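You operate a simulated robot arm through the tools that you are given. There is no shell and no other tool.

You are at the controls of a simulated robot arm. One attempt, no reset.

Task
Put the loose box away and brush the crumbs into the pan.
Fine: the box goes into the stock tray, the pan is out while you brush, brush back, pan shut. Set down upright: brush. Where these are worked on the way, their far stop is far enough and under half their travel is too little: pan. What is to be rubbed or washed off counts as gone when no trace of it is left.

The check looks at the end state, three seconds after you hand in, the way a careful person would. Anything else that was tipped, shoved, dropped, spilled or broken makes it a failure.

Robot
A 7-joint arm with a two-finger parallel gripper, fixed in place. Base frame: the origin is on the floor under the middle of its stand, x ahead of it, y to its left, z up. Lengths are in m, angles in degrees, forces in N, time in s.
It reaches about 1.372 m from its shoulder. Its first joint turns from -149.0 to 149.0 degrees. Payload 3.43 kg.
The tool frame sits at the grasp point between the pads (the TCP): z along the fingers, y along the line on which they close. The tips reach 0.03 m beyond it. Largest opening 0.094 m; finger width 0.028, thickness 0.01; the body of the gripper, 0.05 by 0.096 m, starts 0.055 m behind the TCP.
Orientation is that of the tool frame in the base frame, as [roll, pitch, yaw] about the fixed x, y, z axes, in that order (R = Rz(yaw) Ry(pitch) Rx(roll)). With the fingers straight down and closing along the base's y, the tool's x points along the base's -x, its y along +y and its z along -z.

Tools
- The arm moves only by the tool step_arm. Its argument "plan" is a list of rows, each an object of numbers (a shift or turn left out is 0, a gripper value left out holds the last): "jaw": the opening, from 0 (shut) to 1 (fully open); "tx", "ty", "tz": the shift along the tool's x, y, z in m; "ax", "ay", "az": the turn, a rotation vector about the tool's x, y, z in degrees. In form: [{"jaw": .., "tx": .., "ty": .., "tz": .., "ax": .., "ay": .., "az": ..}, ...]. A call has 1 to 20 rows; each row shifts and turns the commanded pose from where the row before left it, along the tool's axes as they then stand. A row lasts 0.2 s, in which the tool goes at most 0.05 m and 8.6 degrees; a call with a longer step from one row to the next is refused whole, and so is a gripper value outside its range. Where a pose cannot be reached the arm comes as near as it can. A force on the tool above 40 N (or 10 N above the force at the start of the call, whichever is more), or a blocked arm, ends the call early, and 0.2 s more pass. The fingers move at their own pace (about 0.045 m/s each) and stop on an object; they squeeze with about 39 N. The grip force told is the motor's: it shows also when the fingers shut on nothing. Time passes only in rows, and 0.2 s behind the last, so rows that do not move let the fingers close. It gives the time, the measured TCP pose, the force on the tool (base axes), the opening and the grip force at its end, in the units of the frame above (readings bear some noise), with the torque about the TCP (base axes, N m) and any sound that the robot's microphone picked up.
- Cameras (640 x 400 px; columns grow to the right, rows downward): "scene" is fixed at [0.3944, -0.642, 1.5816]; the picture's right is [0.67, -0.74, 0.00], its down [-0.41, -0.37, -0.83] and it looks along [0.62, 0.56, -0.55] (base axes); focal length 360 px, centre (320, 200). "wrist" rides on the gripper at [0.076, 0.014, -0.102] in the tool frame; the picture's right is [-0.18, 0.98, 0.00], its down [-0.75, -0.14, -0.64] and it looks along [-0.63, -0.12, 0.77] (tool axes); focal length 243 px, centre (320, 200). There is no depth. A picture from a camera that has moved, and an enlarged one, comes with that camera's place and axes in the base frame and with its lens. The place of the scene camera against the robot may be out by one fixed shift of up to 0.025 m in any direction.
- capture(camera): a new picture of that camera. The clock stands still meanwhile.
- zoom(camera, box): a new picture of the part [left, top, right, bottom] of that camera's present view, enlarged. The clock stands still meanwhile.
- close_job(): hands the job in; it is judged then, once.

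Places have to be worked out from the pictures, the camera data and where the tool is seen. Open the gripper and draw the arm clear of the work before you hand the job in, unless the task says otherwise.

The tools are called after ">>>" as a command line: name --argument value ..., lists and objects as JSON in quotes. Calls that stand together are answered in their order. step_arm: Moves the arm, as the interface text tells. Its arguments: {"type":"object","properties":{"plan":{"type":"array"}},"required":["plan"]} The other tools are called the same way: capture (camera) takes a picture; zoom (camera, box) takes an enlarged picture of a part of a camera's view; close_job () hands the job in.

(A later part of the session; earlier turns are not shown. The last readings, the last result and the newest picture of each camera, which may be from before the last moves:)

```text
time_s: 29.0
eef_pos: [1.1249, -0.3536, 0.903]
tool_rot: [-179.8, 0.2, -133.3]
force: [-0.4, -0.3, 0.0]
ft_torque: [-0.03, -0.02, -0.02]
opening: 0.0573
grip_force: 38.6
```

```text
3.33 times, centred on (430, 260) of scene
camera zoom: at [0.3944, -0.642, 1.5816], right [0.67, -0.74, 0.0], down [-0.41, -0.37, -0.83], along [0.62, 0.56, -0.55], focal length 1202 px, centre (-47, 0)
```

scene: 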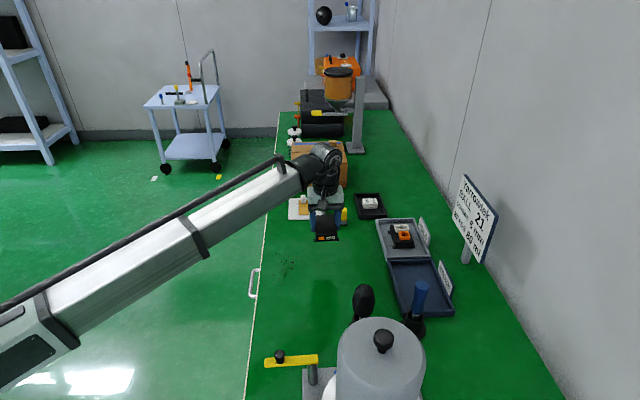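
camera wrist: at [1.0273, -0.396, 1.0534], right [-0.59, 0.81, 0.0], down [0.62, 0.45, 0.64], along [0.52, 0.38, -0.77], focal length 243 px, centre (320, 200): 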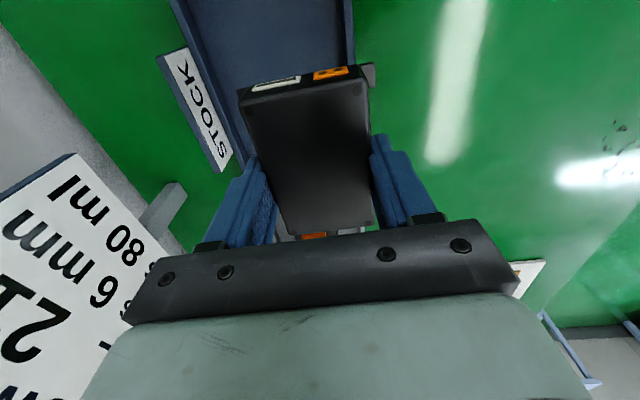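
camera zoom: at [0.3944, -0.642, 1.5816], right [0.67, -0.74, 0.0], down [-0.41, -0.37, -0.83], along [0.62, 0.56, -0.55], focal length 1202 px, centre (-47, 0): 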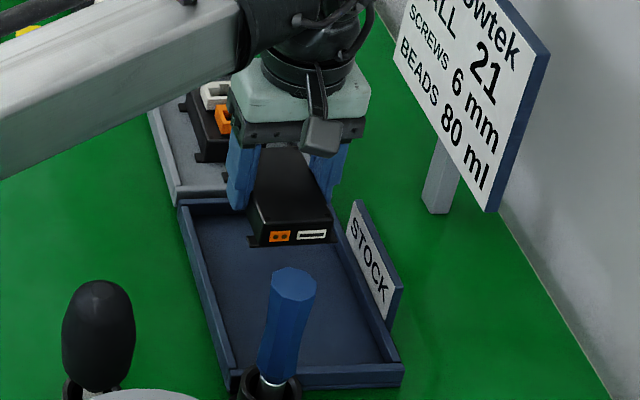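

The box is now centred between the tray walls. I lower to z≈0.85, then creep down.

>>> step_arm --plan '[{"tz": 0.008}, {"tz": 0.012}, {"tz": 0.012}, {"tz": 0.012}, {"tz": 0.006}, {"tz": 0.003}, {}]'

>>> zoom --camera "scene" --box '[380, 200, 480, 320]'

>>> capture --camera "wrist"

```text
time_s: 30.6
eef_pos: [1.1245, -0.3543, 0.8502]
tool_rot: [-179.8, 0.1, -133.4]
force: [-0.2, -0.3, -1.7]
ft_torque: [0.0, 0.04, -0.02]
opening: 0.0574
grip_force: 38.6
```

```text
3.33 times, centred on (430, 260) of scene
camera zoom: at [0.3944, -0.642, 1.5816], right [0.67, -0.74, 0.0], down [-0.41, -0.37, -0.83], along [0.62, 0.56, -0.55], focal length 1202 px, centre (-47, 0)
```

zoom: 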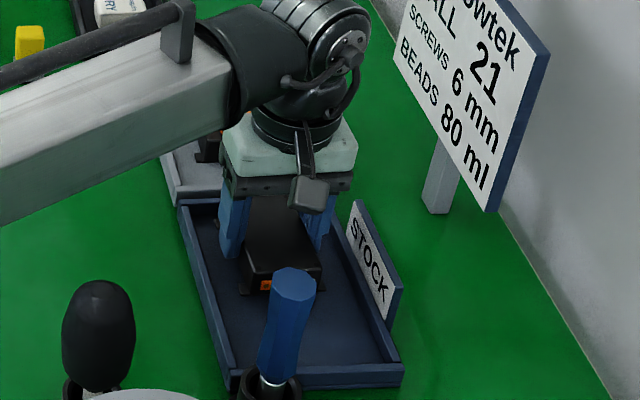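

```text
taken
camera wrist: at [1.0624, -0.4009, 0.9516], right [-0.59, 0.81, 0.0], down [0.62, 0.45, 0.64], along [0.52, 0.38, -0.77], focal length 243 px, centre (320, 200)
```

wrist: 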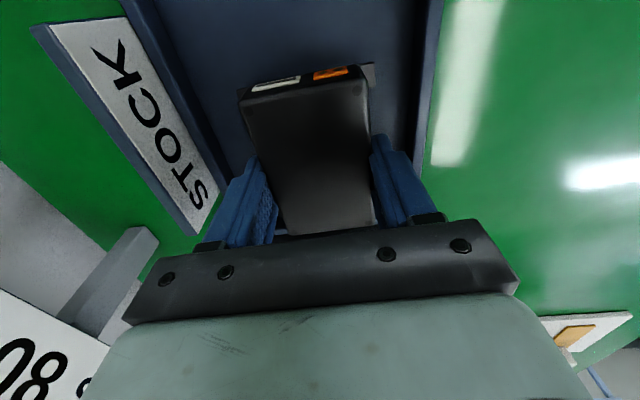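

Box is inside the tray walls with room on both sides. Creeping down in small steps until a light contact.

>>> step_arm --plan '[{"tz": 0.003}, {"tz": 0.003}, {"tz": 0.002}, {"tz": 0.002}, {}]'

```text
time_s: 31.8
eef_pos: [1.1237, -0.3545, 0.84]
tool_rot: [-179.8, 0.1, -133.3]
force: [0.1, 0.1, -1.6]
ft_torque: [0.05, -0.01, -0.01]
opening: 0.0571
grip_force: 38.9
```

>>> step_arm --plan '[{"tz": 0.001}, {"tz": 0.001}, {"tz": 0.001}, {"tz": 0.001}, {}]'

```text
time_s: 33.0
eef_pos: [1.1234, -0.3551, 0.8387]
tool_rot: [-179.8, 0.2, -133.3]
force: [3.0, 3.2, 21.8]
ft_torque: [-0.54, 0.77, -0.03]
opening: 0.0577
grip_force: 39.5
```

Contact: 22 N with the box's near end touching the tray floor. I ease up 2 mm and open the fingers just a little (to ~0.07 m), so they stay clear of the tray walls.

>>> step_arm --plan '[{"tz": -0.001}, {"tz": -0.001}, {}, {"jaw": 0.6}, {"jaw": 0.65}, {"jaw": 0.7}, {"jaw": 0.74}, {}, {}]'

>>> capture --camera "wrist"

>>> zoom --camera "scene" --box '[380, 220, 460, 320]'

```text
time_s: 35.0
eef_pos: [1.124, -0.3552, 0.8383]
tool_rot: [-179.9, 0.1, -133.3]
force: [-0.4, -0.6, -0.7]
ft_torque: [-0.03, 0.02, 0.01]
opening: 0.0695
grip_force: 0.0
```

```text
taken
camera wrist: at [1.0622, -0.4007, 0.9408], right [-0.59, 0.81, 0.0], down [0.62, 0.45, 0.64], along [0.52, 0.38, -0.77], focal length 243 px, centre (320, 200)
```

wrist: 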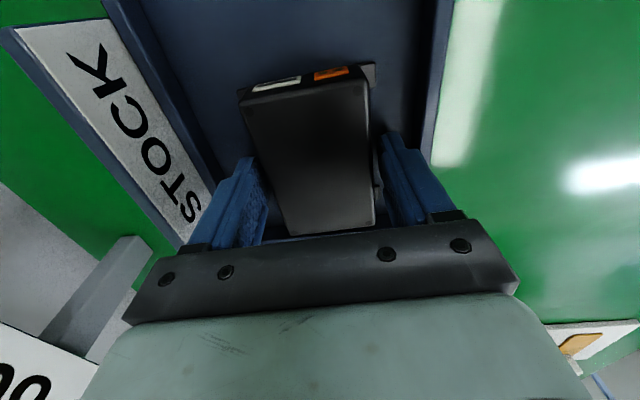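

```text
4.00 times, centred on (420, 270) of scene
camera zoom: at [0.3944, -0.642, 1.5816], right [0.67, -0.74, 0.0], down [-0.41, -0.37, -0.83], along [0.62, 0.56, -0.55], focal length 1442 px, centre (-80, -80)
```

zoom: 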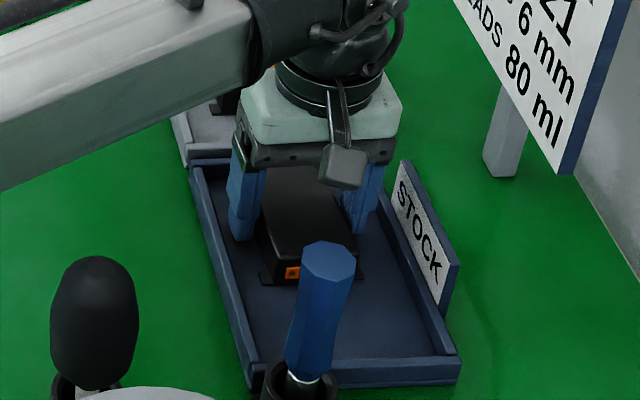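

Released; box sits flat in the STOCK tray. I lift straight up and clear.

>>> step_arm --plan '[{"tz": -0.005}, {"tz": -0.01}, {"tz": -0.015}, {"tz": -0.02}, {"tz": -0.025}, {"tz": -0.025}, {"tz": -0.025}, {"tz": -0.025}, {"tz": -0.02}, {"tz": -0.01, "jaw": 1.0}, {"jaw": 1.0}, {}]'

>>> capture --camera "wrist"

>>> zoom --camera "scene" --box '[340, 200, 480, 345]'

```text
time_s: 37.6
eef_pos: [1.1227, -0.3546, 1.0188]
tool_rot: [-179.9, 0.1, -133.4]
force: [0.2, -0.3, 0.1]
ft_torque: [0.0, -0.01, -0.01]
opening: 0.0942
grip_force: 0.2
```

```text
taken
camera wrist: at [1.0618, -0.4004, 1.1214], right [-0.59, 0.81, 0.0], down [0.62, 0.45, 0.64], along [0.52, 0.38, -0.77], focal length 243 px, centre (320, 200)
```

wrist: 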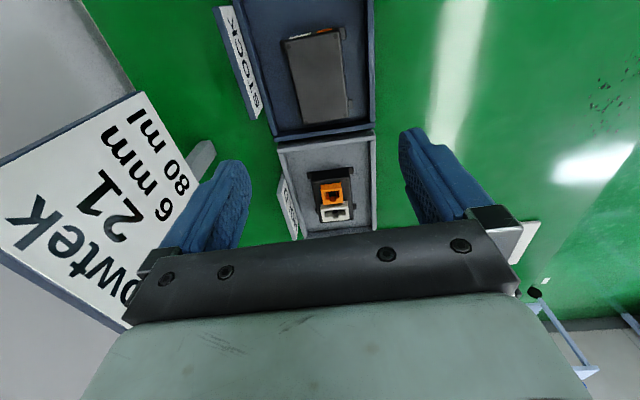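

```text
2.76 times, centred on (410, 272) of scene
camera zoom: at [0.3944, -0.642, 1.5816], right [0.67, -0.74, 0.0], down [-0.41, -0.37, -0.83], along [0.62, 0.56, -0.55], focal length 994 px, centre (72, 0)
```

zoom: 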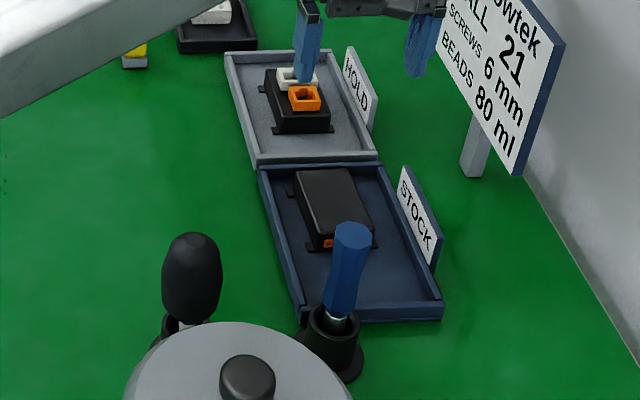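

The box is flat in STOCK. Next, the pan: its bar handle sits ~3.4 cm outside the bench edge, roughly around (0.844,0.032), z≈0.73. I move out over the edge region to look at it closely.

>>> step_arm --plan '[{"ty": 0.01}, {"ty": 0.02, "tx": -0.004}, {"ty": 0.03, "tx": -0.006}, {"ty": 0.03, "tx": -0.006}, {"ty": 0.03, "tx": -0.006}, {"ty": 0.03, "tx": -0.006}, {"ty": 0.03, "tx": -0.006}, {"ty": 0.03, "tx": -0.006}, {"ty": 0.03, "tx": -0.006}, {"ty": 0.03, "tx": -0.006}, {"ty": 0.03, "tx": -0.006}, {"ty": 0.03, "tx": -0.006}, {"ty": 0.03, "tx": -0.006}, {"ty": 0.03, "tx": -0.006}, {"ty": 0.03, "tx": -0.006}, {"ty": 0.03, "tx": -0.004}, {"ty": 0.02, "tx": -0.003}, {"ty": 0.01}, {}]'

>>> capture --camera "wrist"

>>> capture --camera "scene"

```text
time_s: 41.6
eef_pos: [0.836, 0.0419, 1.0161]
tool_rot: [-179.9, 0.2, -133.3]
force: [0.6, -0.1, -1.0]
ft_torque: [-0.02, 0.0, -0.01]
opening: 0.0943
grip_force: 0.2
```

```text
taken
camera wrist: at [0.7743, -0.0046, 1.1189], right [-0.59, 0.81, 0.0], down [0.62, 0.45, 0.64], along [0.52, 0.38, -0.77], focal length 243 px, centre (320, 200)
```

wrist: 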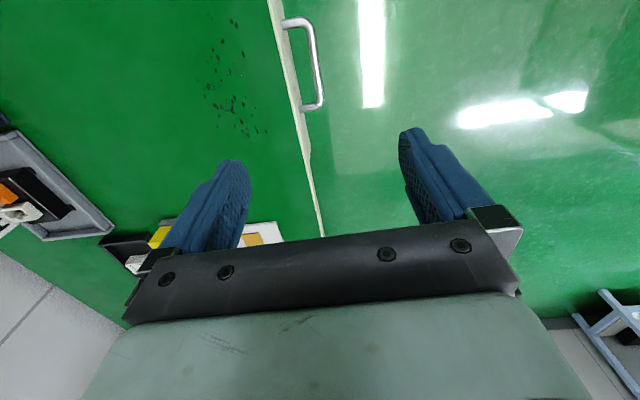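

```text
taken
```

scene: 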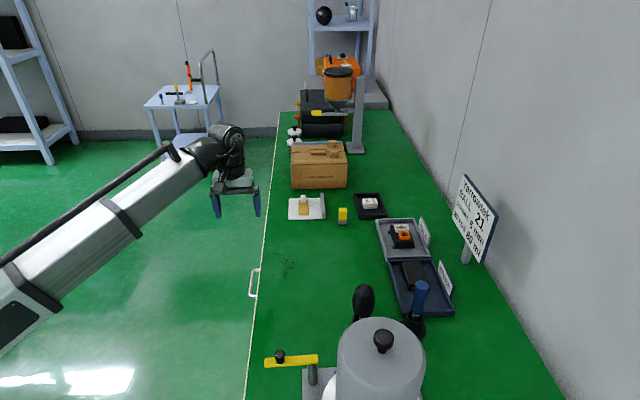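

The handle is fully in view here. Zooming for measurement.

>>> zoom --camera "wrist" --box '[190, 0, 370, 130]'

>>> zoom --camera "scene" --box '[230, 245, 310, 315]'

```text
3.08 times, centred on (280, 65) of wrist
camera zoom: at [0.7743, -0.0046, 1.1189], right [-0.59, 0.81, 0.0], down [0.62, 0.45, 0.64], along [0.52, 0.38, -0.77], focal length 746 px, centre (443, 615)
```

zoom: 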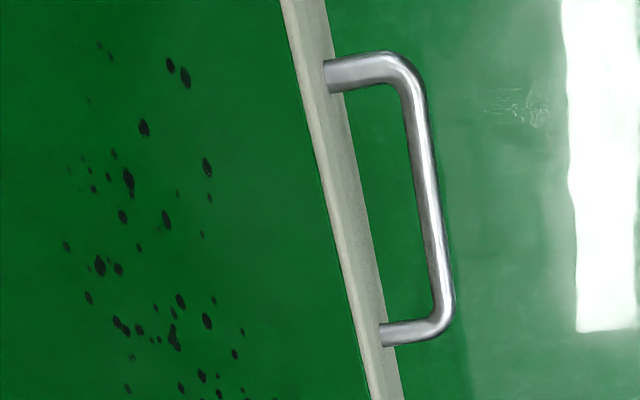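

```text
5.71 times, centred on (270, 280) of scene
camera zoom: at [0.3944, -0.642, 1.5816], right [0.67, -0.74, 0.0], down [-0.41, -0.37, -0.83], along [0.62, 0.56, -0.55], focal length 2060 px, centre (606, -257)
```

zoom: 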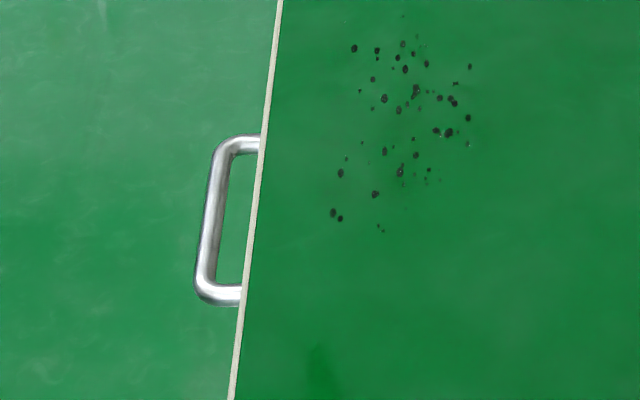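

Measured: bar ≈0.105 m long, ~12 mm thick, running at ≈44°, centre ≈(0.842,0.034,0.735), about 3.2 cm outside the edge/drawer front. I'll turn slightly, tilt 15° so the hand leans away from the bench, narrow the jaws to ~3 cm, and approach to a standoff ~10 cm before the bar.

>>> step_arm --plan '[{"az": 2.4, "jaw": 0.6}, {"ax": 5, "jaw": 0.32}, {"ax": 5}, {"ax": 5}, {"tz": 0.01, "ty": 0.004}, {"tz": 0.02, "ty": 0.008}, {"tz": 0.025, "ty": 0.01}, {"tz": 0.025, "ty": 0.01}, {"tz": 0.025, "ty": 0.01}, {"tz": 0.025, "ty": 0.01}, {"tz": 0.02, "ty": 0.007}, {"tz": 0.01, "ty": 0.0037}, {}]'

>>> capture --camera "wrist"

>>> zoom --camera "scene" --box '[200, 200, 320, 320]'

```text
time_s: 44.4
eef_pos: [0.8229, 0.054, 0.8483]
tool_rot: [-164.9, 0.2, -135.7]
force: [0.0, -0.6, 0.2]
ft_torque: [-0.01, 0.02, 0.0]
opening: 0.03
grip_force: 0.1
```

```text
taken
camera wrist: at [0.7411, 0.0287, 0.9427], right [-0.53, 0.81, -0.26], down [0.52, 0.55, 0.66], along [0.67, 0.22, -0.71], focal length 243 px, centre (320, 200)
```

wrist: 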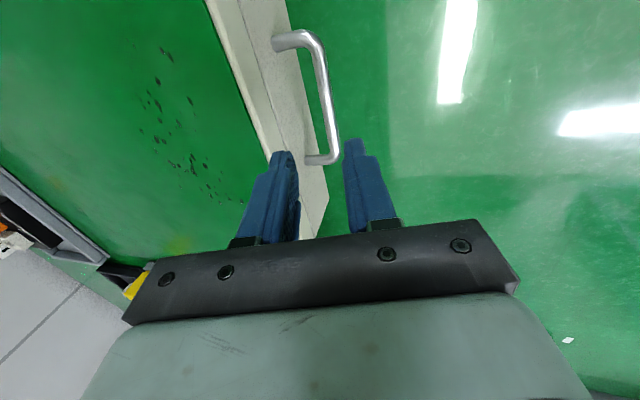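

```text
3.33 times, centred on (260, 260) of scene
camera zoom: at [0.3944, -0.642, 1.5816], right [0.67, -0.74, 0.0], down [-0.41, -0.37, -0.83], along [0.62, 0.56, -0.55], focal length 1202 px, centre (520, 0)
```

zoom: 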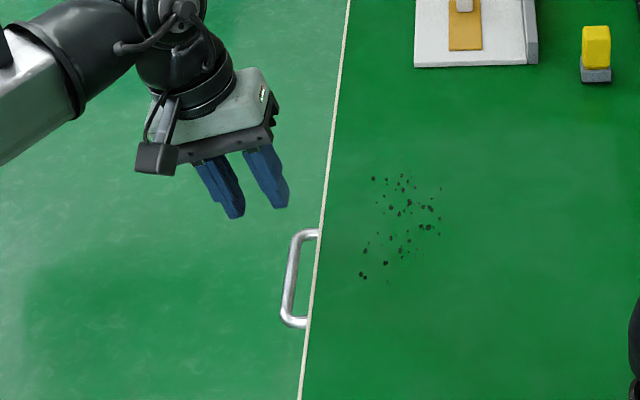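

Good standoff. I zoom on the handle from this tilted view to pin down its height before going in.

>>> zoom --camera "wrist" --box '[240, 10, 400, 180]'

```text
2.35 times, centred on (320, 95) of wrist
camera zoom: at [0.7411, 0.0287, 0.9427], right [-0.53, 0.81, -0.26], down [0.52, 0.55, 0.66], along [0.67, 0.22, -0.71], focal length 571 px, centre (320, 447)
```

zoom: 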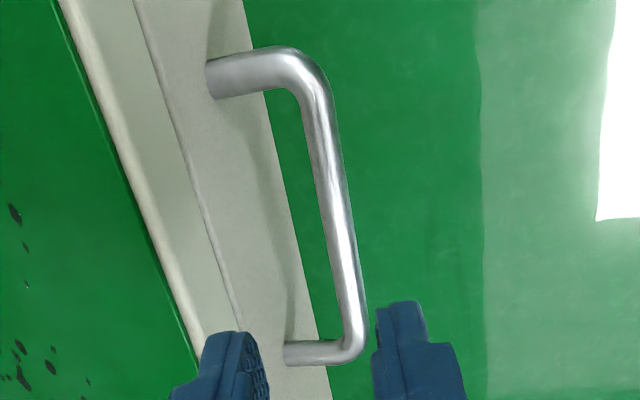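

Bar height refined to ≈0.728. I advance 8 cm along the fingers with a small correction and check that the bar lies between them.

>>> step_arm --plan '[{"tz": 0.01, "ty": 0.002}, {"tz": 0.015, "ty": 0.002}, {"tz": 0.015}, {"tz": 0.015}, {"tz": 0.015}, {"tz": 0.007}, {"tz": 0.003}, {}]'

>>> capture --camera "wrist"

>>> zoom --camera "scene" --box '[220, 230, 300, 310]'

```text
time_s: 46.2
eef_pos: [0.8338, 0.0405, 0.7684]
tool_rot: [-164.9, 0.1, -135.6]
force: [0.3, -0.1, -1.0]
ft_torque: [0.0, -0.02, 0.02]
opening: 0.0299
grip_force: 0.0
```

```text
taken
camera wrist: at [0.7521, 0.0167, 0.8635], right [-0.53, 0.81, -0.25], down [0.52, 0.55, 0.66], along [0.67, 0.22, -0.71], focal length 243 px, centre (320, 200)
```

wrist: 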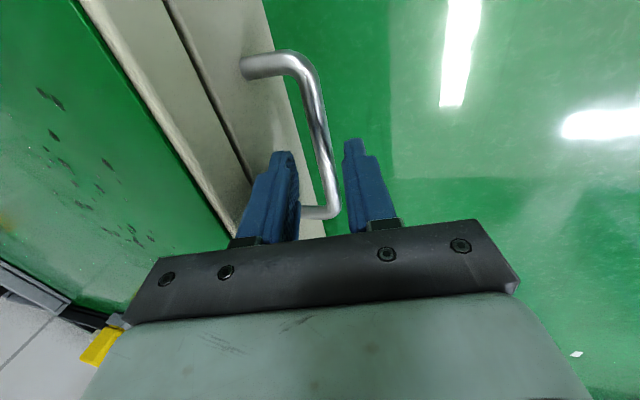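

```text
5.00 times, centred on (260, 270) of scene
camera zoom: at [0.3944, -0.642, 1.5816], right [0.67, -0.74, 0.0], down [-0.41, -0.37, -0.83], along [0.62, 0.56, -0.55], focal length 1802 px, centre (620, -150)
```

zoom: 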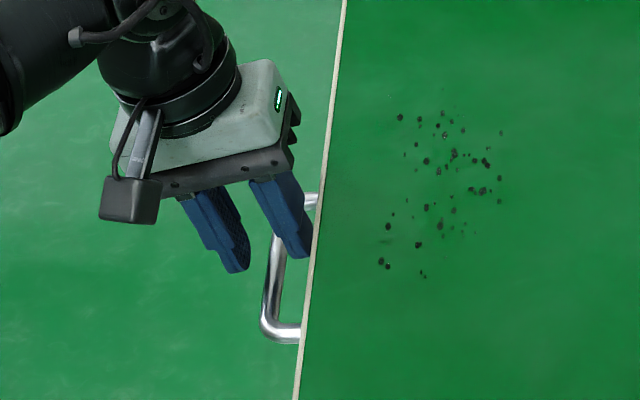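

The bar lies between the fingertips. I advance another 28 mm and close on it.

>>> step_arm --plan '[{"tz": 0.008, "ty": 0.001}, {"tz": 0.01, "ty": 0.001}, {"tz": 0.007}, {"tz": 0.003}, {}]'

>>> zoom --camera "wrist" --box '[200, 50, 420, 240]'

>>> zoom --camera "scene" --box '[220, 230, 300, 310]'

```text
time_s: 47.4
eef_pos: [0.839, 0.0377, 0.7413]
tool_rot: [-164.9, 0.2, -135.8]
force: [0.6, 0.0, 1.3]
ft_torque: [0.0, 0.01, -0.01]
opening: 0.03
grip_force: 0.0
```

```text
2.11 times, centred on (310, 145) of wrist
camera zoom: at [0.7568, 0.0128, 0.8359], right [-0.53, 0.81, -0.26], down [0.52, 0.55, 0.66], along [0.67, 0.22, -0.71], focal length 511 px, centre (341, 316)
```

zoom: 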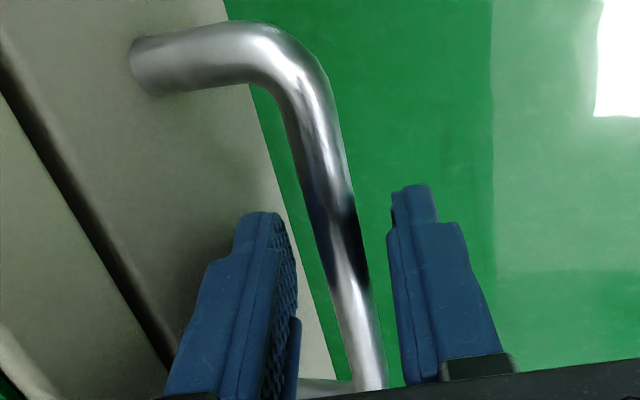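

```text
5.00 times, centred on (260, 270) of scene
camera zoom: at [0.3944, -0.642, 1.5816], right [0.67, -0.74, 0.0], down [-0.41, -0.37, -0.83], along [0.62, 0.56, -0.55], focal length 1802 px, centre (620, -150)
```

zoom: 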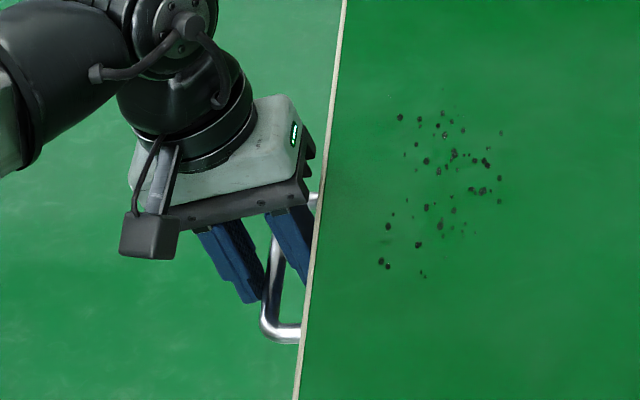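

Bar is between the pads. Closing now.

>>> step_arm --plan '[{"jaw": 0.2}, {"jaw": 0.1}, {"jaw": 0.05}, {"jaw": 0.02}, {"jaw": 0.02}, {}]'

>>> capture --camera "wrist"

```text
time_s: 48.8
eef_pos: [0.838, 0.0385, 0.7406]
tool_rot: [-165.0, 0.0, -135.7]
force: [-1.1, 1.7, -1.6]
ft_torque: [-0.23, 0.21, 1.24]
opening: 0.0118
grip_force: 45.2
```

```text
taken
camera wrist: at [0.7567, 0.0129, 0.8359], right [-0.53, 0.81, -0.25], down [0.52, 0.55, 0.66], along [0.67, 0.22, -0.71], focal length 243 px, centre (320, 200)
```

wrist: 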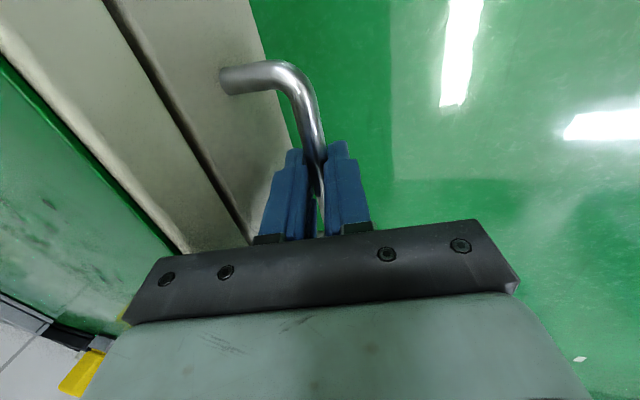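

Handle gripped (12 mm). There's a small twist torque, so I turn 1° to relieve it, then start pulling straight out from the bench.

>>> step_arm --plan '[{"az": -1.0}, {"ty": 0.0048, "tz": -0.0013}, {"ty": 0.0097, "tz": -0.0026}, {"ty": 0.0097, "tz": -0.0026}, {"ty": 0.0097, "tz": -0.0026}, {"ty": 0.0048, "tz": -0.0013}, {}]'

>>> capture --camera "wrist"

>>> zoom --camera "scene" --box '[200, 220, 320, 320]'

```text
time_s: 50.4
eef_pos: [0.8103, 0.0656, 0.7406]
tool_rot: [-164.8, -0.2, -134.7]
force: [3.2, 5.0, -7.4]
ft_torque: [-0.69, 0.67, 0.55]
opening: 0.0116
grip_force: 44.9
```

```text
taken
camera wrist: at [0.7289, 0.0404, 0.8362], right [-0.54, 0.8, -0.26], down [0.51, 0.56, 0.65], along [0.67, 0.23, -0.71], focal length 243 px, centre (320, 200)
```

wrist: 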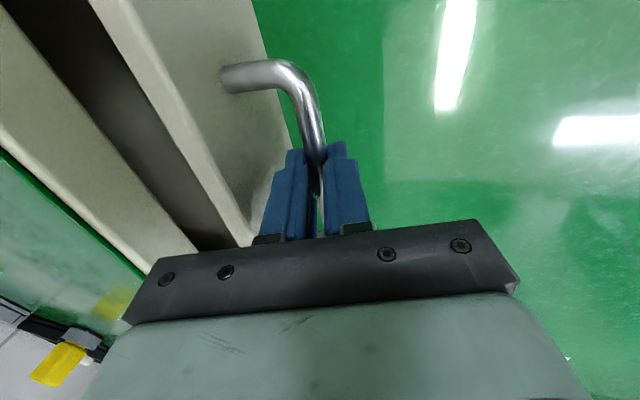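

```text
4.00 times, centred on (260, 270) of scene
camera zoom: at [0.3944, -0.642, 1.5816], right [0.67, -0.74, 0.0], down [-0.41, -0.37, -0.83], along [0.62, 0.56, -0.55], focal length 1442 px, centre (560, -80)
```

zoom: 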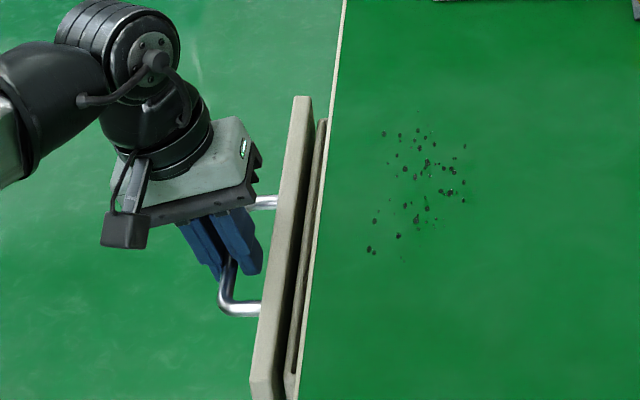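

The pan slides out smoothly. I keep pulling.

>>> step_arm --plan '[{"ty": 0.005, "tz": -0.0008, "tx": -0.0003}, {"ty": 0.0097, "tz": -0.0023, "tx": -0.0002}, {"ty": 0.0097, "tz": -0.0026, "tx": -0.0002}, {"ty": 0.0097, "tz": -0.0026, "tx": -0.0002}, {"ty": 0.0097, "tz": -0.0026, "tx": -0.0002}, {"ty": 0.0048, "tz": -0.0013}, {}]'

>>> zoom --camera "scene" --box '[180, 220, 320, 320]'

```text
time_s: 52.0
eef_pos: [0.7739, 0.1009, 0.7398]
tool_rot: [-164.9, -0.1, -134.8]
force: [-5.2, -4.3, 11.6]
ft_torque: [0.66, -0.63, 1.13]
opening: 0.0118
grip_force: 45.0
```

```text
4.00 times, centred on (250, 270) of scene
camera zoom: at [0.3944, -0.642, 1.5816], right [0.67, -0.74, 0.0], down [-0.41, -0.37, -0.83], along [0.62, 0.56, -0.55], focal length 1442 px, centre (600, -80)
```

zoom: 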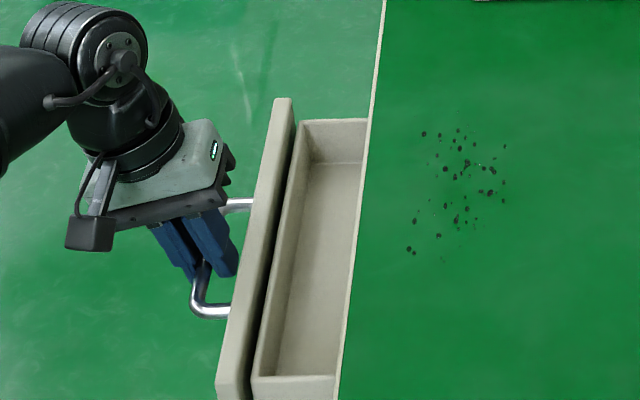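

About 9 cm out and still going freely. Continuing until the far stop, watching the force.

>>> step_arm --plan '[{"ty": 0.0046, "tz": -0.002, "tx": 0.0003}, {"ty": 0.0097, "tz": -0.0027}, {"ty": 0.0097, "tz": -0.0026}, {"ty": 0.0097, "tz": -0.0026}, {"ty": 0.0097, "tz": -0.0026}, {"ty": 0.0048, "tz": -0.0013}, {}]'

>>> zoom --camera "scene" --box '[160, 200, 320, 320]'

```text
time_s: 53.6
eef_pos: [0.7389, 0.136, 0.7415]
tool_rot: [-165.0, -0.2, -134.8]
force: [-3.3, -1.5, -13.2]
ft_torque: [-0.38, 0.42, 0.7]
opening: 0.0115
grip_force: 44.5
```

```text
3.33 times, centred on (240, 260) of scene
camera zoom: at [0.3944, -0.642, 1.5816], right [0.67, -0.74, 0.0], down [-0.41, -0.37, -0.83], along [0.62, 0.56, -0.55], focal length 1202 px, centre (587, 0)
```

zoom: 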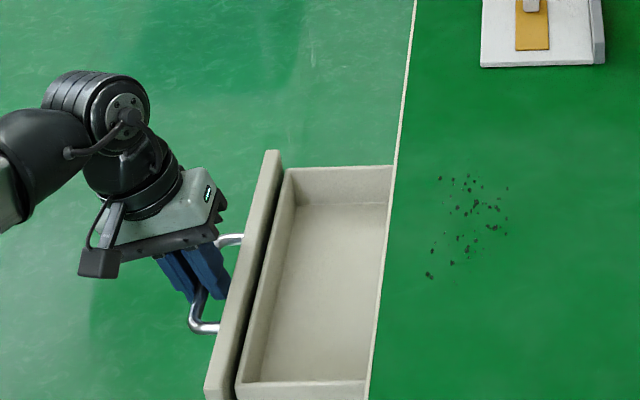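

Out ≈14 cm, no stop yet. Continuing.

>>> step_arm --plan '[{"ty": 0.005, "tz": -0.0007}, {"ty": 0.0097, "tz": -0.0025}, {"ty": 0.0097, "tz": -0.0026}, {"ty": 0.0097, "tz": -0.0026}, {"ty": 0.0048, "tz": -0.0013}, {}]'

>>> zoom --camera "scene" --box '[160, 200, 320, 320]'

```text
time_s: 54.3
eef_pos: [0.7327, 0.1439, 0.7402]
tool_rot: [-163.9, -0.2, -134.8]
force: [2.9, -9.3, -10.1]
ft_torque: [0.46, -0.47, 1.06]
opening: 0.0117
grip_force: 45.6
stopped in row 3: the force on the tool passed its limit at 53 N (the readings are from after the stop); the commanded pose is now the measured one
```

```text
3.33 times, centred on (240, 260) of scene
camera zoom: at [0.3944, -0.642, 1.5816], right [0.67, -0.74, 0.0], down [-0.41, -0.37, -0.83], along [0.62, 0.56, -0.55], focal length 1202 px, centre (587, 0)
```

zoom: 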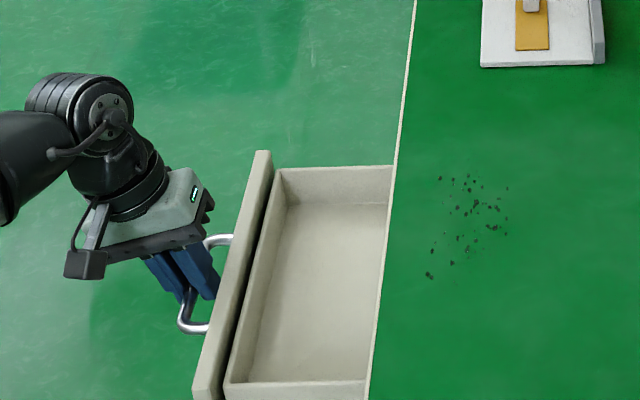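

Far stop reached at ≈15 cm of travel; the pan's opening now lies alongside the crumbs. I release the handle and back out along the fingers.

>>> step_arm --plan '[{"jaw": 0.1}, {"jaw": 0.2}, {"jaw": 0.3}, {"jaw": 0.3}, {}, {"tz": -0.005}, {"tz": -0.01}, {"tz": -0.015}, {"tz": -0.02}, {"tz": -0.02}, {"tz": -0.02}, {"tz": -0.015}, {}]'

>>> capture --camera "wrist"

>>> capture --camera "scene"

```text
time_s: 57.1
eef_pos: [0.7115, 0.166, 0.8437]
tool_rot: [-164.0, -0.1, -134.8]
force: [0.2, 0.4, 0.8]
ft_torque: [0.02, 0.02, -0.02]
opening: 0.0283
grip_force: 0.1
```

```text
taken
camera wrist: at [0.628, 0.1416, 0.9367], right [-0.54, 0.8, -0.27], down [0.5, 0.56, 0.66], along [0.67, 0.22, -0.71], focal length 243 px, centre (320, 200)
```

wrist: 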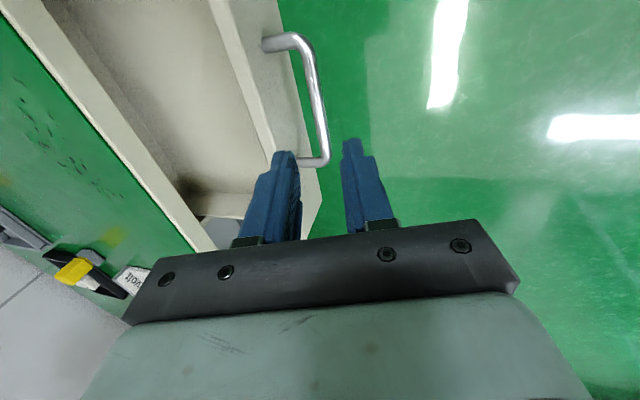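

```text
taken
```

scene: 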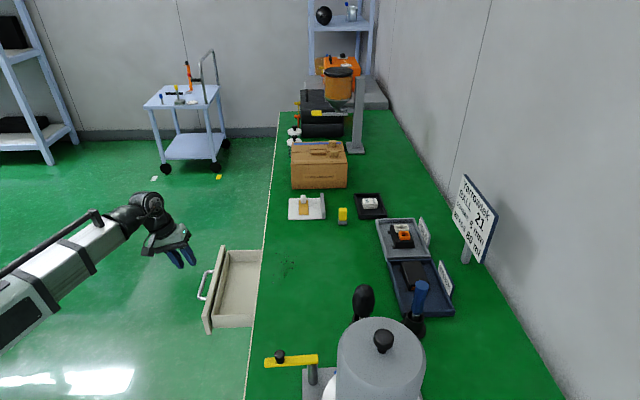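

Pan is fully out. Now the brush: I straighten the tool, rise, and turn to face the bench (fingers closing along the bench edge) on the way to the blue-handled tool.

>>> step_arm --plan '[{"tz": -0.02}, {"tz": -0.02, "ax": -4}, {"tz": -0.02, "ax": -6}, {"tz": -0.02, "ax": -6}, {"tz": -0.02, "jaw": 0.6}, {"tz": -0.02, "ty": -0.01, "jaw": 1.0}, {"ty": -0.02, "tz": -0.015}, {"ty": -0.03}, {"ty": -0.03}, {"ty": -0.03}, {"ty": -0.03}, {"ty": -0.02}, {}]'

```text
time_s: 59.9
eef_pos: [0.8192, 0.0573, 0.9771]
tool_rot: [-179.9, -0.1, -134.8]
force: [-0.9, 0.9, 0.8]
ft_torque: [-0.03, 0.02, 0.01]
opening: 0.094
grip_force: 0.1
```

Upright again. Now turning ~90° about the vertical.

>>> step_arm --plan '[{"az": 5, "tz": -0.01}, {"az": 7.5, "tz": -0.01}, {"az": 7.5, "tz": -0.01}, {"az": 7.5, "tz": -0.01}, {"az": 7.5, "tz": -0.01}, {"az": 7.5, "tz": -0.01}, {"az": 7.5}, {"az": 7.5}, {"az": 7.5}, {"az": 7.5}, {"az": 7.5}, {"az": 7.2}, {"az": 2.5}, {}]'

>>> capture --camera "wrist"

```text
time_s: 62.9
eef_pos: [0.8197, 0.0581, 1.0366]
tool_rot: [-179.9, -0.1, 135.4]
force: [0.6, -0.1, 0.4]
ft_torque: [0.02, 0.02, -0.01]
opening: 0.0943
grip_force: 0.0
```

```text
taken
camera wrist: at [0.7765, 0.1212, 1.1377], right [0.82, 0.57, 0.0], down [0.44, -0.63, 0.64], along [0.37, -0.53, -0.77], focal length 243 px, centre (320, 200)
```

wrist: 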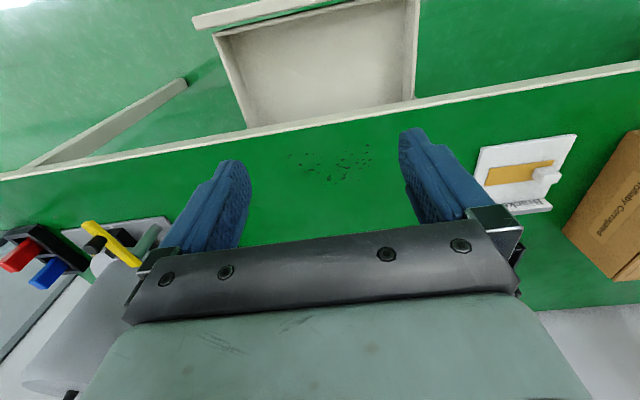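

Good view of the pan and crumbs. I travel at z≈1.06 to above the blue-handled tool at about (0.977,-0.439).

>>> step_arm --plan '[{"tx": -0.012, "ty": -0.006, "tz": -0.005}, {"tx": -0.025, "ty": -0.0135, "tz": -0.01}, {"tx": -0.026, "ty": -0.0135, "tz": -0.01}, {"tx": -0.026, "ty": -0.0135}, {"tx": -0.026, "ty": -0.0135}, {"tx": -0.026, "ty": -0.0135}, {"tx": -0.026, "ty": -0.0135}, {"tx": -0.026, "ty": -0.0135}, {"tx": -0.026, "ty": -0.0135}, {"tx": -0.026, "ty": -0.0135}, {"tx": -0.026, "ty": -0.0135}, {"tx": -0.026, "ty": -0.0135}, {"tx": -0.026, "ty": -0.0135}, {"tx": -0.026, "ty": -0.0135}, {"tx": -0.026, "ty": -0.0135}, {"tx": -0.026, "ty": -0.0135}, {"tx": -0.024, "ty": -0.0135}, {"tx": -0.015, "ty": -0.013}, {"tx": -0.008, "ty": -0.0075}, {}]'

>>> capture --camera "wrist"

>>> zoom --camera "scene" --box '[330, 200, 490, 345]'

```text
time_s: 67.1
eef_pos: [0.9701, -0.429, 1.0611]
tool_rot: [-179.9, 0.1, 135.5]
force: [-0.7, 0.6, -0.6]
ft_torque: [0.0, 0.01, -0.01]
opening: 0.0941
grip_force: 0.1
```

```text
taken
camera wrist: at [0.9261, -0.3658, 1.1635], right [0.82, 0.57, 0.0], down [0.44, -0.63, 0.64], along [0.37, -0.53, -0.77], focal length 243 px, centre (320, 200)
```

wrist: 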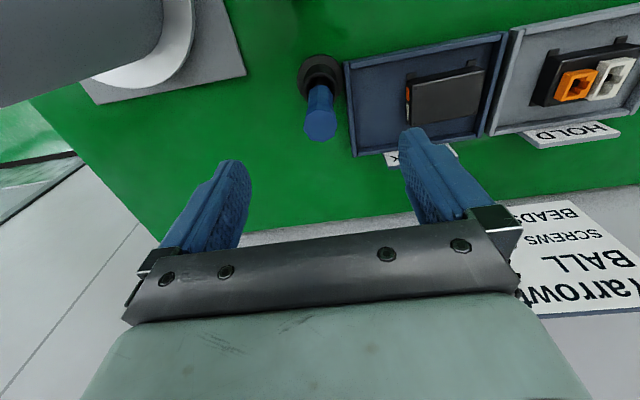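

```text
2.76 times, centred on (410, 272) of scene
camera zoom: at [0.3944, -0.642, 1.5816], right [0.67, -0.74, 0.0], down [-0.41, -0.37, -0.83], along [0.62, 0.56, -0.55], focal length 994 px, centre (72, 0)
```

zoom: 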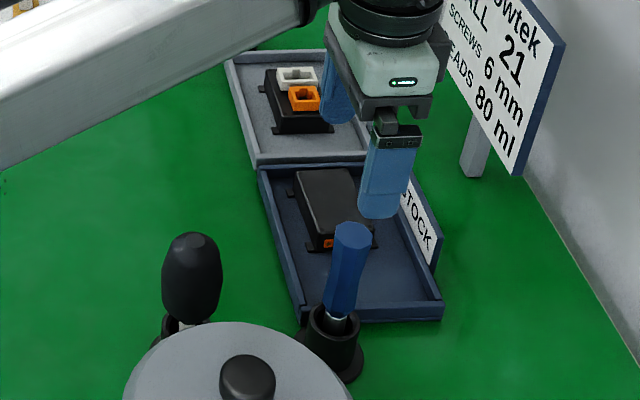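

The blue tool is right in view; zooming to compute its axis position and lean.

>>> zoom --camera "wrist" --box '[270, 40, 370, 160]'

```text
3.33 times, centred on (320, 100) of wrist
camera zoom: at [0.9261, -0.3658, 1.1635], right [0.82, 0.57, 0.0], down [0.44, -0.63, 0.64], along [0.37, -0.53, -0.77], focal length 809 px, centre (320, 533)
```

zoom: 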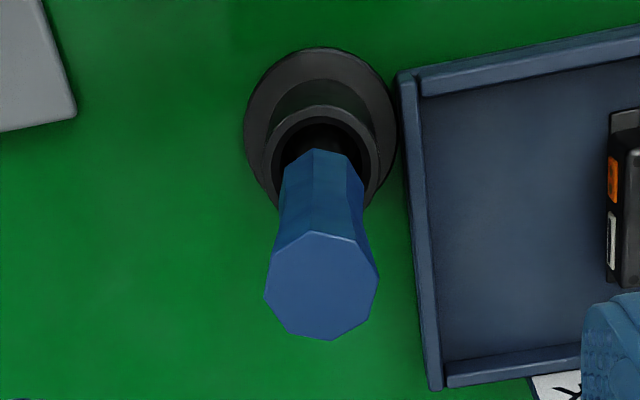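

Top and base agree: the blue tool stands upright at (0.974,-0.435), top z≈0.963, handle ≈3 cm wide. I centre on it and descend to grip at z≈0.915.

>>> step_arm --plan '[{"tx": -0.004, "ty": -0.001}, {"tx": -0.003, "ty": -0.0006}, {"tz": 0.01}, {"tz": 0.02}, {"tz": 0.02}, {"tz": 0.02}, {"tz": 0.02}, {"tz": 0.02}, {"tz": 0.015}, {"tz": 0.012}, {"tz": 0.006}, {}]'

>>> capture --camera "wrist"

>>> zoom --camera "scene" --box '[370, 240, 470, 345]'

```text
time_s: 69.7
eef_pos: [0.9726, -0.435, 0.9165]
tool_rot: [-179.9, 0.0, 135.6]
force: [0.3, 1.0, 0.3]
ft_torque: [0.0, 0.0, 0.01]
opening: 0.0938
grip_force: 0.1
```

```text
taken
camera wrist: at [0.9296, -0.3724, 1.0189], right [0.82, 0.57, 0.0], down [0.44, -0.63, 0.64], along [0.37, -0.53, -0.77], focal length 243 px, centre (320, 200)
```

wrist: 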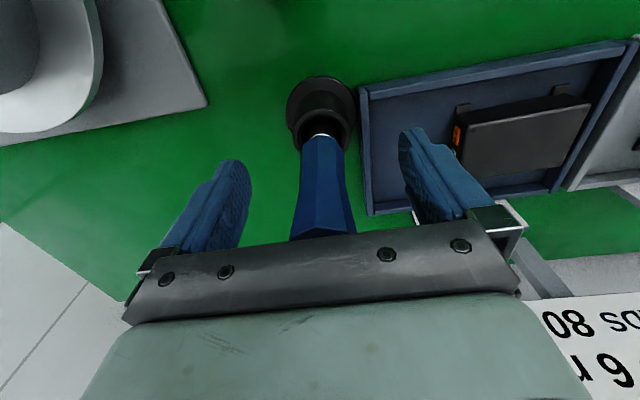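

```text
3.81 times, centred on (420, 292) of scene
camera zoom: at [0.3944, -0.642, 1.5816], right [0.67, -0.74, 0.0], down [-0.41, -0.37, -0.83], along [0.62, 0.56, -0.55], focal length 1373 px, centre (-61, -152)
```

zoom: 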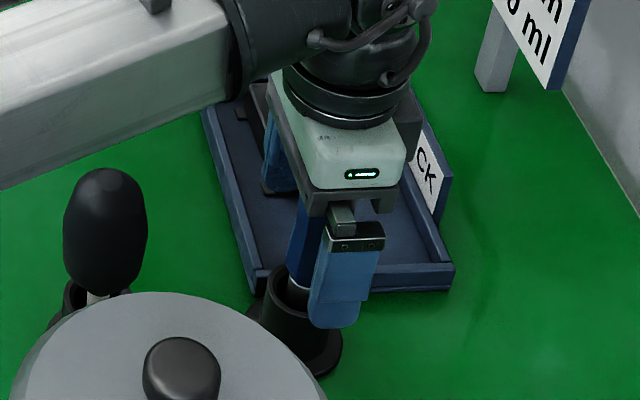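

Handle is centred between the pads. Closing on it.

>>> step_arm --plan '[{"jaw": 0.8}, {"jaw": 0.6}, {"jaw": 0.4}, {"jaw": 0.25}, {"jaw": 0.15}, {"jaw": 0.1}, {"jaw": 0.1}, {"jaw": 0.1}]'

>>> capture --camera "wrist"

```text
time_s: 71.5
eef_pos: [0.9727, -0.4369, 0.9171]
tool_rot: [-179.8, 0.1, 135.5]
force: [0.3, -0.5, 1.5]
ft_torque: [-0.03, -0.02, -0.01]
opening: 0.0307
grip_force: 39.2
```

```text
taken
camera wrist: at [0.9295, -0.3724, 1.0191], right [0.82, 0.57, 0.0], down [0.44, -0.63, 0.64], along [0.37, -0.53, -0.77], focal length 243 px, centre (320, 200)
```

wrist: 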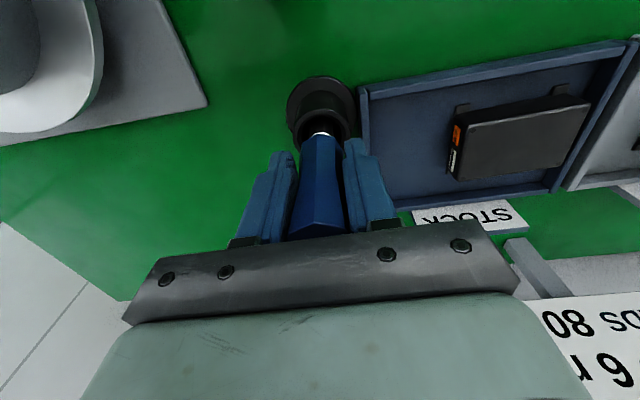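

Gripped at 0.0307 m. I lift straight up about 6 cm to see what's in the cup.

>>> step_arm --plan '[{"tz": -0.005}, {"tz": -0.01}, {"tz": -0.015}, {"tz": -0.015}, {"tz": -0.015}, {"tz": -0.01}, {}]'

>>> capture --camera "wrist"

>>> zoom --camera "scene" --box '[370, 220, 470, 345]'

```text
time_s: 73.1
eef_pos: [0.9737, -0.4344, 0.9879]
tool_rot: [-179.8, 0.0, 135.6]
force: [-1.0, -0.1, -0.3]
ft_torque: [0.02, -0.02, -0.02]
opening: 0.03
grip_force: 38.9
```

```text
taken
camera wrist: at [0.9294, -0.372, 1.0891], right [0.82, 0.57, 0.0], down [0.44, -0.63, 0.64], along [0.37, -0.53, -0.77], focal length 243 px, centre (320, 200)
```

wrist: 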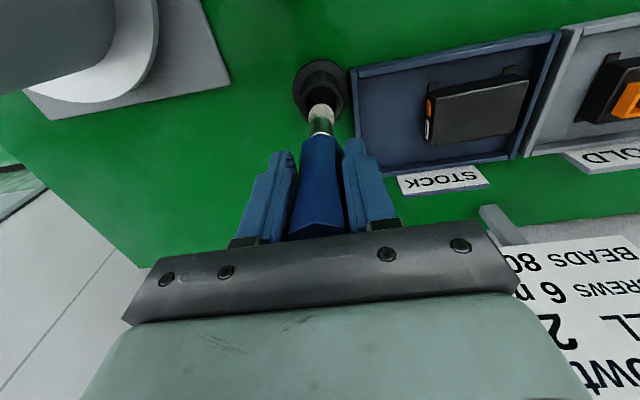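

```text
3.20 times, centred on (420, 282) of scene
camera zoom: at [0.3944, -0.642, 1.5816], right [0.67, -0.74, 0.0], down [-0.41, -0.37, -0.83], along [0.62, 0.56, -0.55], focal length 1154 px, centre (0, -64)
```

zoom: 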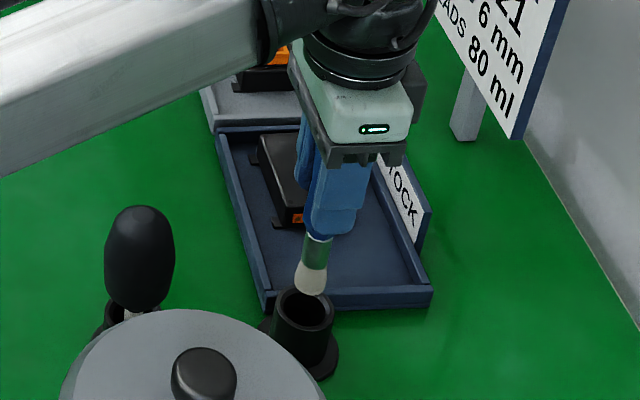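

It is the brush: metal ferrule with cream bristles. Zooming in to measure the bristle end.

>>> zoom --camera "wrist" --box '[280, 50, 370, 160]'

>>> zoom --camera "scene" --box '[395, 285, 445, 325]'

```text
3.64 times, centred on (325, 105) of wrist
camera zoom: at [0.9294, -0.372, 1.0891], right [0.82, 0.57, 0.0], down [0.44, -0.63, 0.64], along [0.37, -0.53, -0.77], focal length 882 px, centre (302, 546)
```

zoom: 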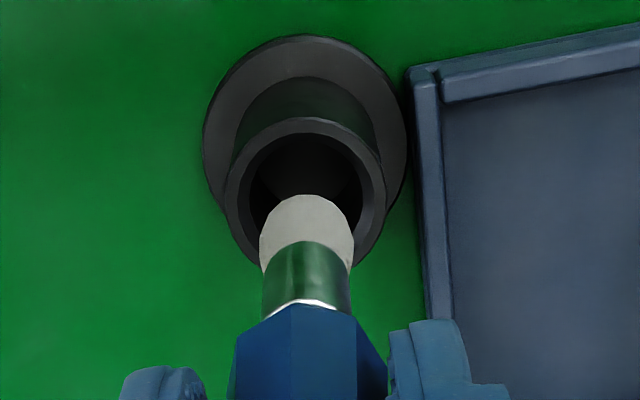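

```text
10.00 times, centred on (420, 305) of scene
camera zoom: at [0.3944, -0.642, 1.5816], right [0.67, -0.74, 0.0], down [-0.41, -0.37, -0.83], along [0.62, 0.56, -0.55], focal length 3605 px, centre (-680, -850)
```

zoom: 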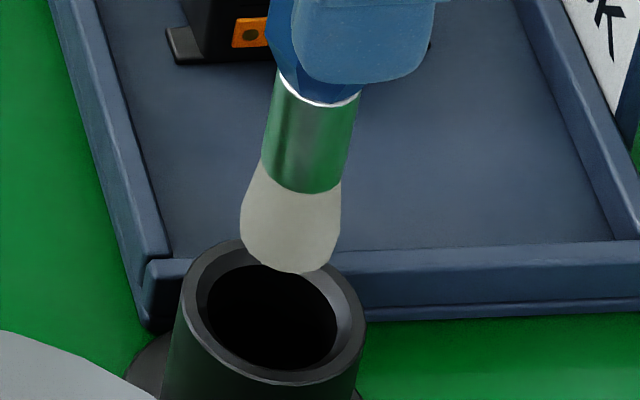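

The brush head is ~2.5 cm across and its tips hang ≈0.113 m below the TCP. Crumbs span about 0.555–0.69 along the edge and up to ~11 cm back from it, well inside the pan's width. I lift, carry the brush sideways over the tray and then toward the back side of the crumbs.

>>> step_arm --plan '[{"tz": -0.015}, {"tz": -0.02}, {"tz": -0.02}, {"tz": -0.01, "ty": 0.01}, {"ty": 0.02}, {"ty": 0.025}, {"ty": 0.025}, {"ty": 0.025}, {"ty": 0.025}, {"ty": 0.025, "tx": 0.01}, {"ty": 0.01, "tx": 0.02}, {"tx": 0.03}, {"tx": 0.03}, {"tx": 0.03}, {"tx": 0.03}, {"tx": 0.03}, {"tx": 0.03}, {"tx": 0.025}, {"tx": 0.015}, {"tx": 0.004}]'

>>> capture --camera "wrist"

>>> capture --camera "scene"

```text
time_s: 77.3
eef_pos: [0.9077, -0.1394, 1.0524]
tool_rot: [-179.9, 0.0, 135.5]
force: [-0.5, 0.1, -0.3]
ft_torque: [-0.02, 0.0, 0.0]
opening: 0.0301
grip_force: 39.0
```

```text
taken
camera wrist: at [0.8644, -0.0754, 1.1542], right [0.82, 0.57, 0.0], down [0.44, -0.63, 0.64], along [0.37, -0.53, -0.77], focal length 243 px, centre (320, 200)
```

wrist: 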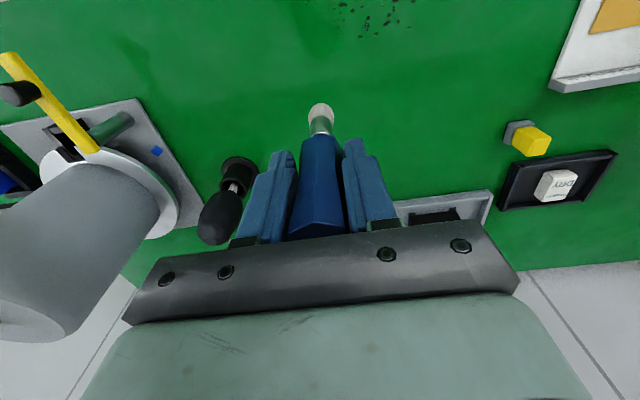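

```text
taken
```

scene: 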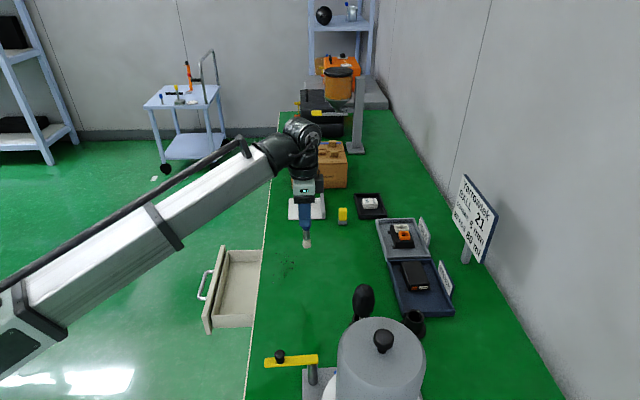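

I zoom the scene camera on the crumbs and brush tip for a clear map.

>>> zoom --camera "scene" --box '[190, 225, 330, 335]'

>>> zoom --camera "scene" --box '[265, 225, 325, 285]'

```text
3.64 times, centred on (260, 280) of scene
camera zoom: at [0.3944, -0.642, 1.5816], right [0.67, -0.74, 0.0], down [-0.41, -0.37, -0.83], along [0.62, 0.56, -0.55], focal length 1311 px, centre (538, -91)
```

zoom: 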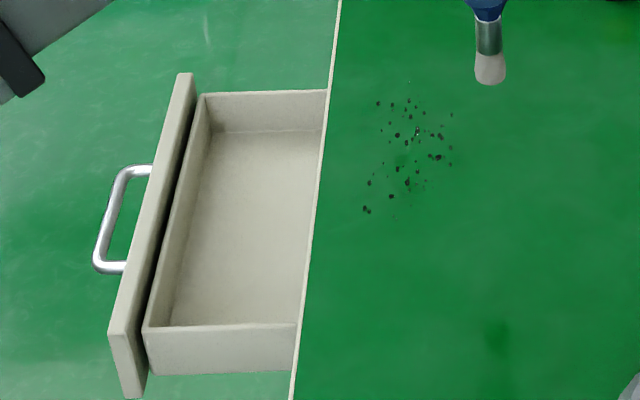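

```text
6.67 times, centred on (295, 255) of scene
camera zoom: at [0.3944, -0.642, 1.5816], right [0.67, -0.74, 0.0], down [-0.41, -0.37, -0.83], along [0.62, 0.56, -0.55], focal length 2403 px, centre (487, -167)
```

zoom: 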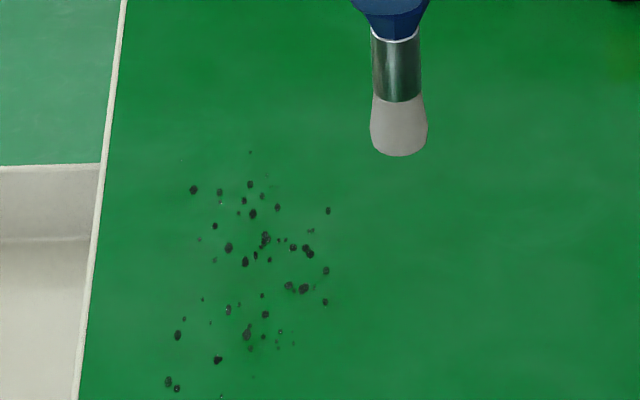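

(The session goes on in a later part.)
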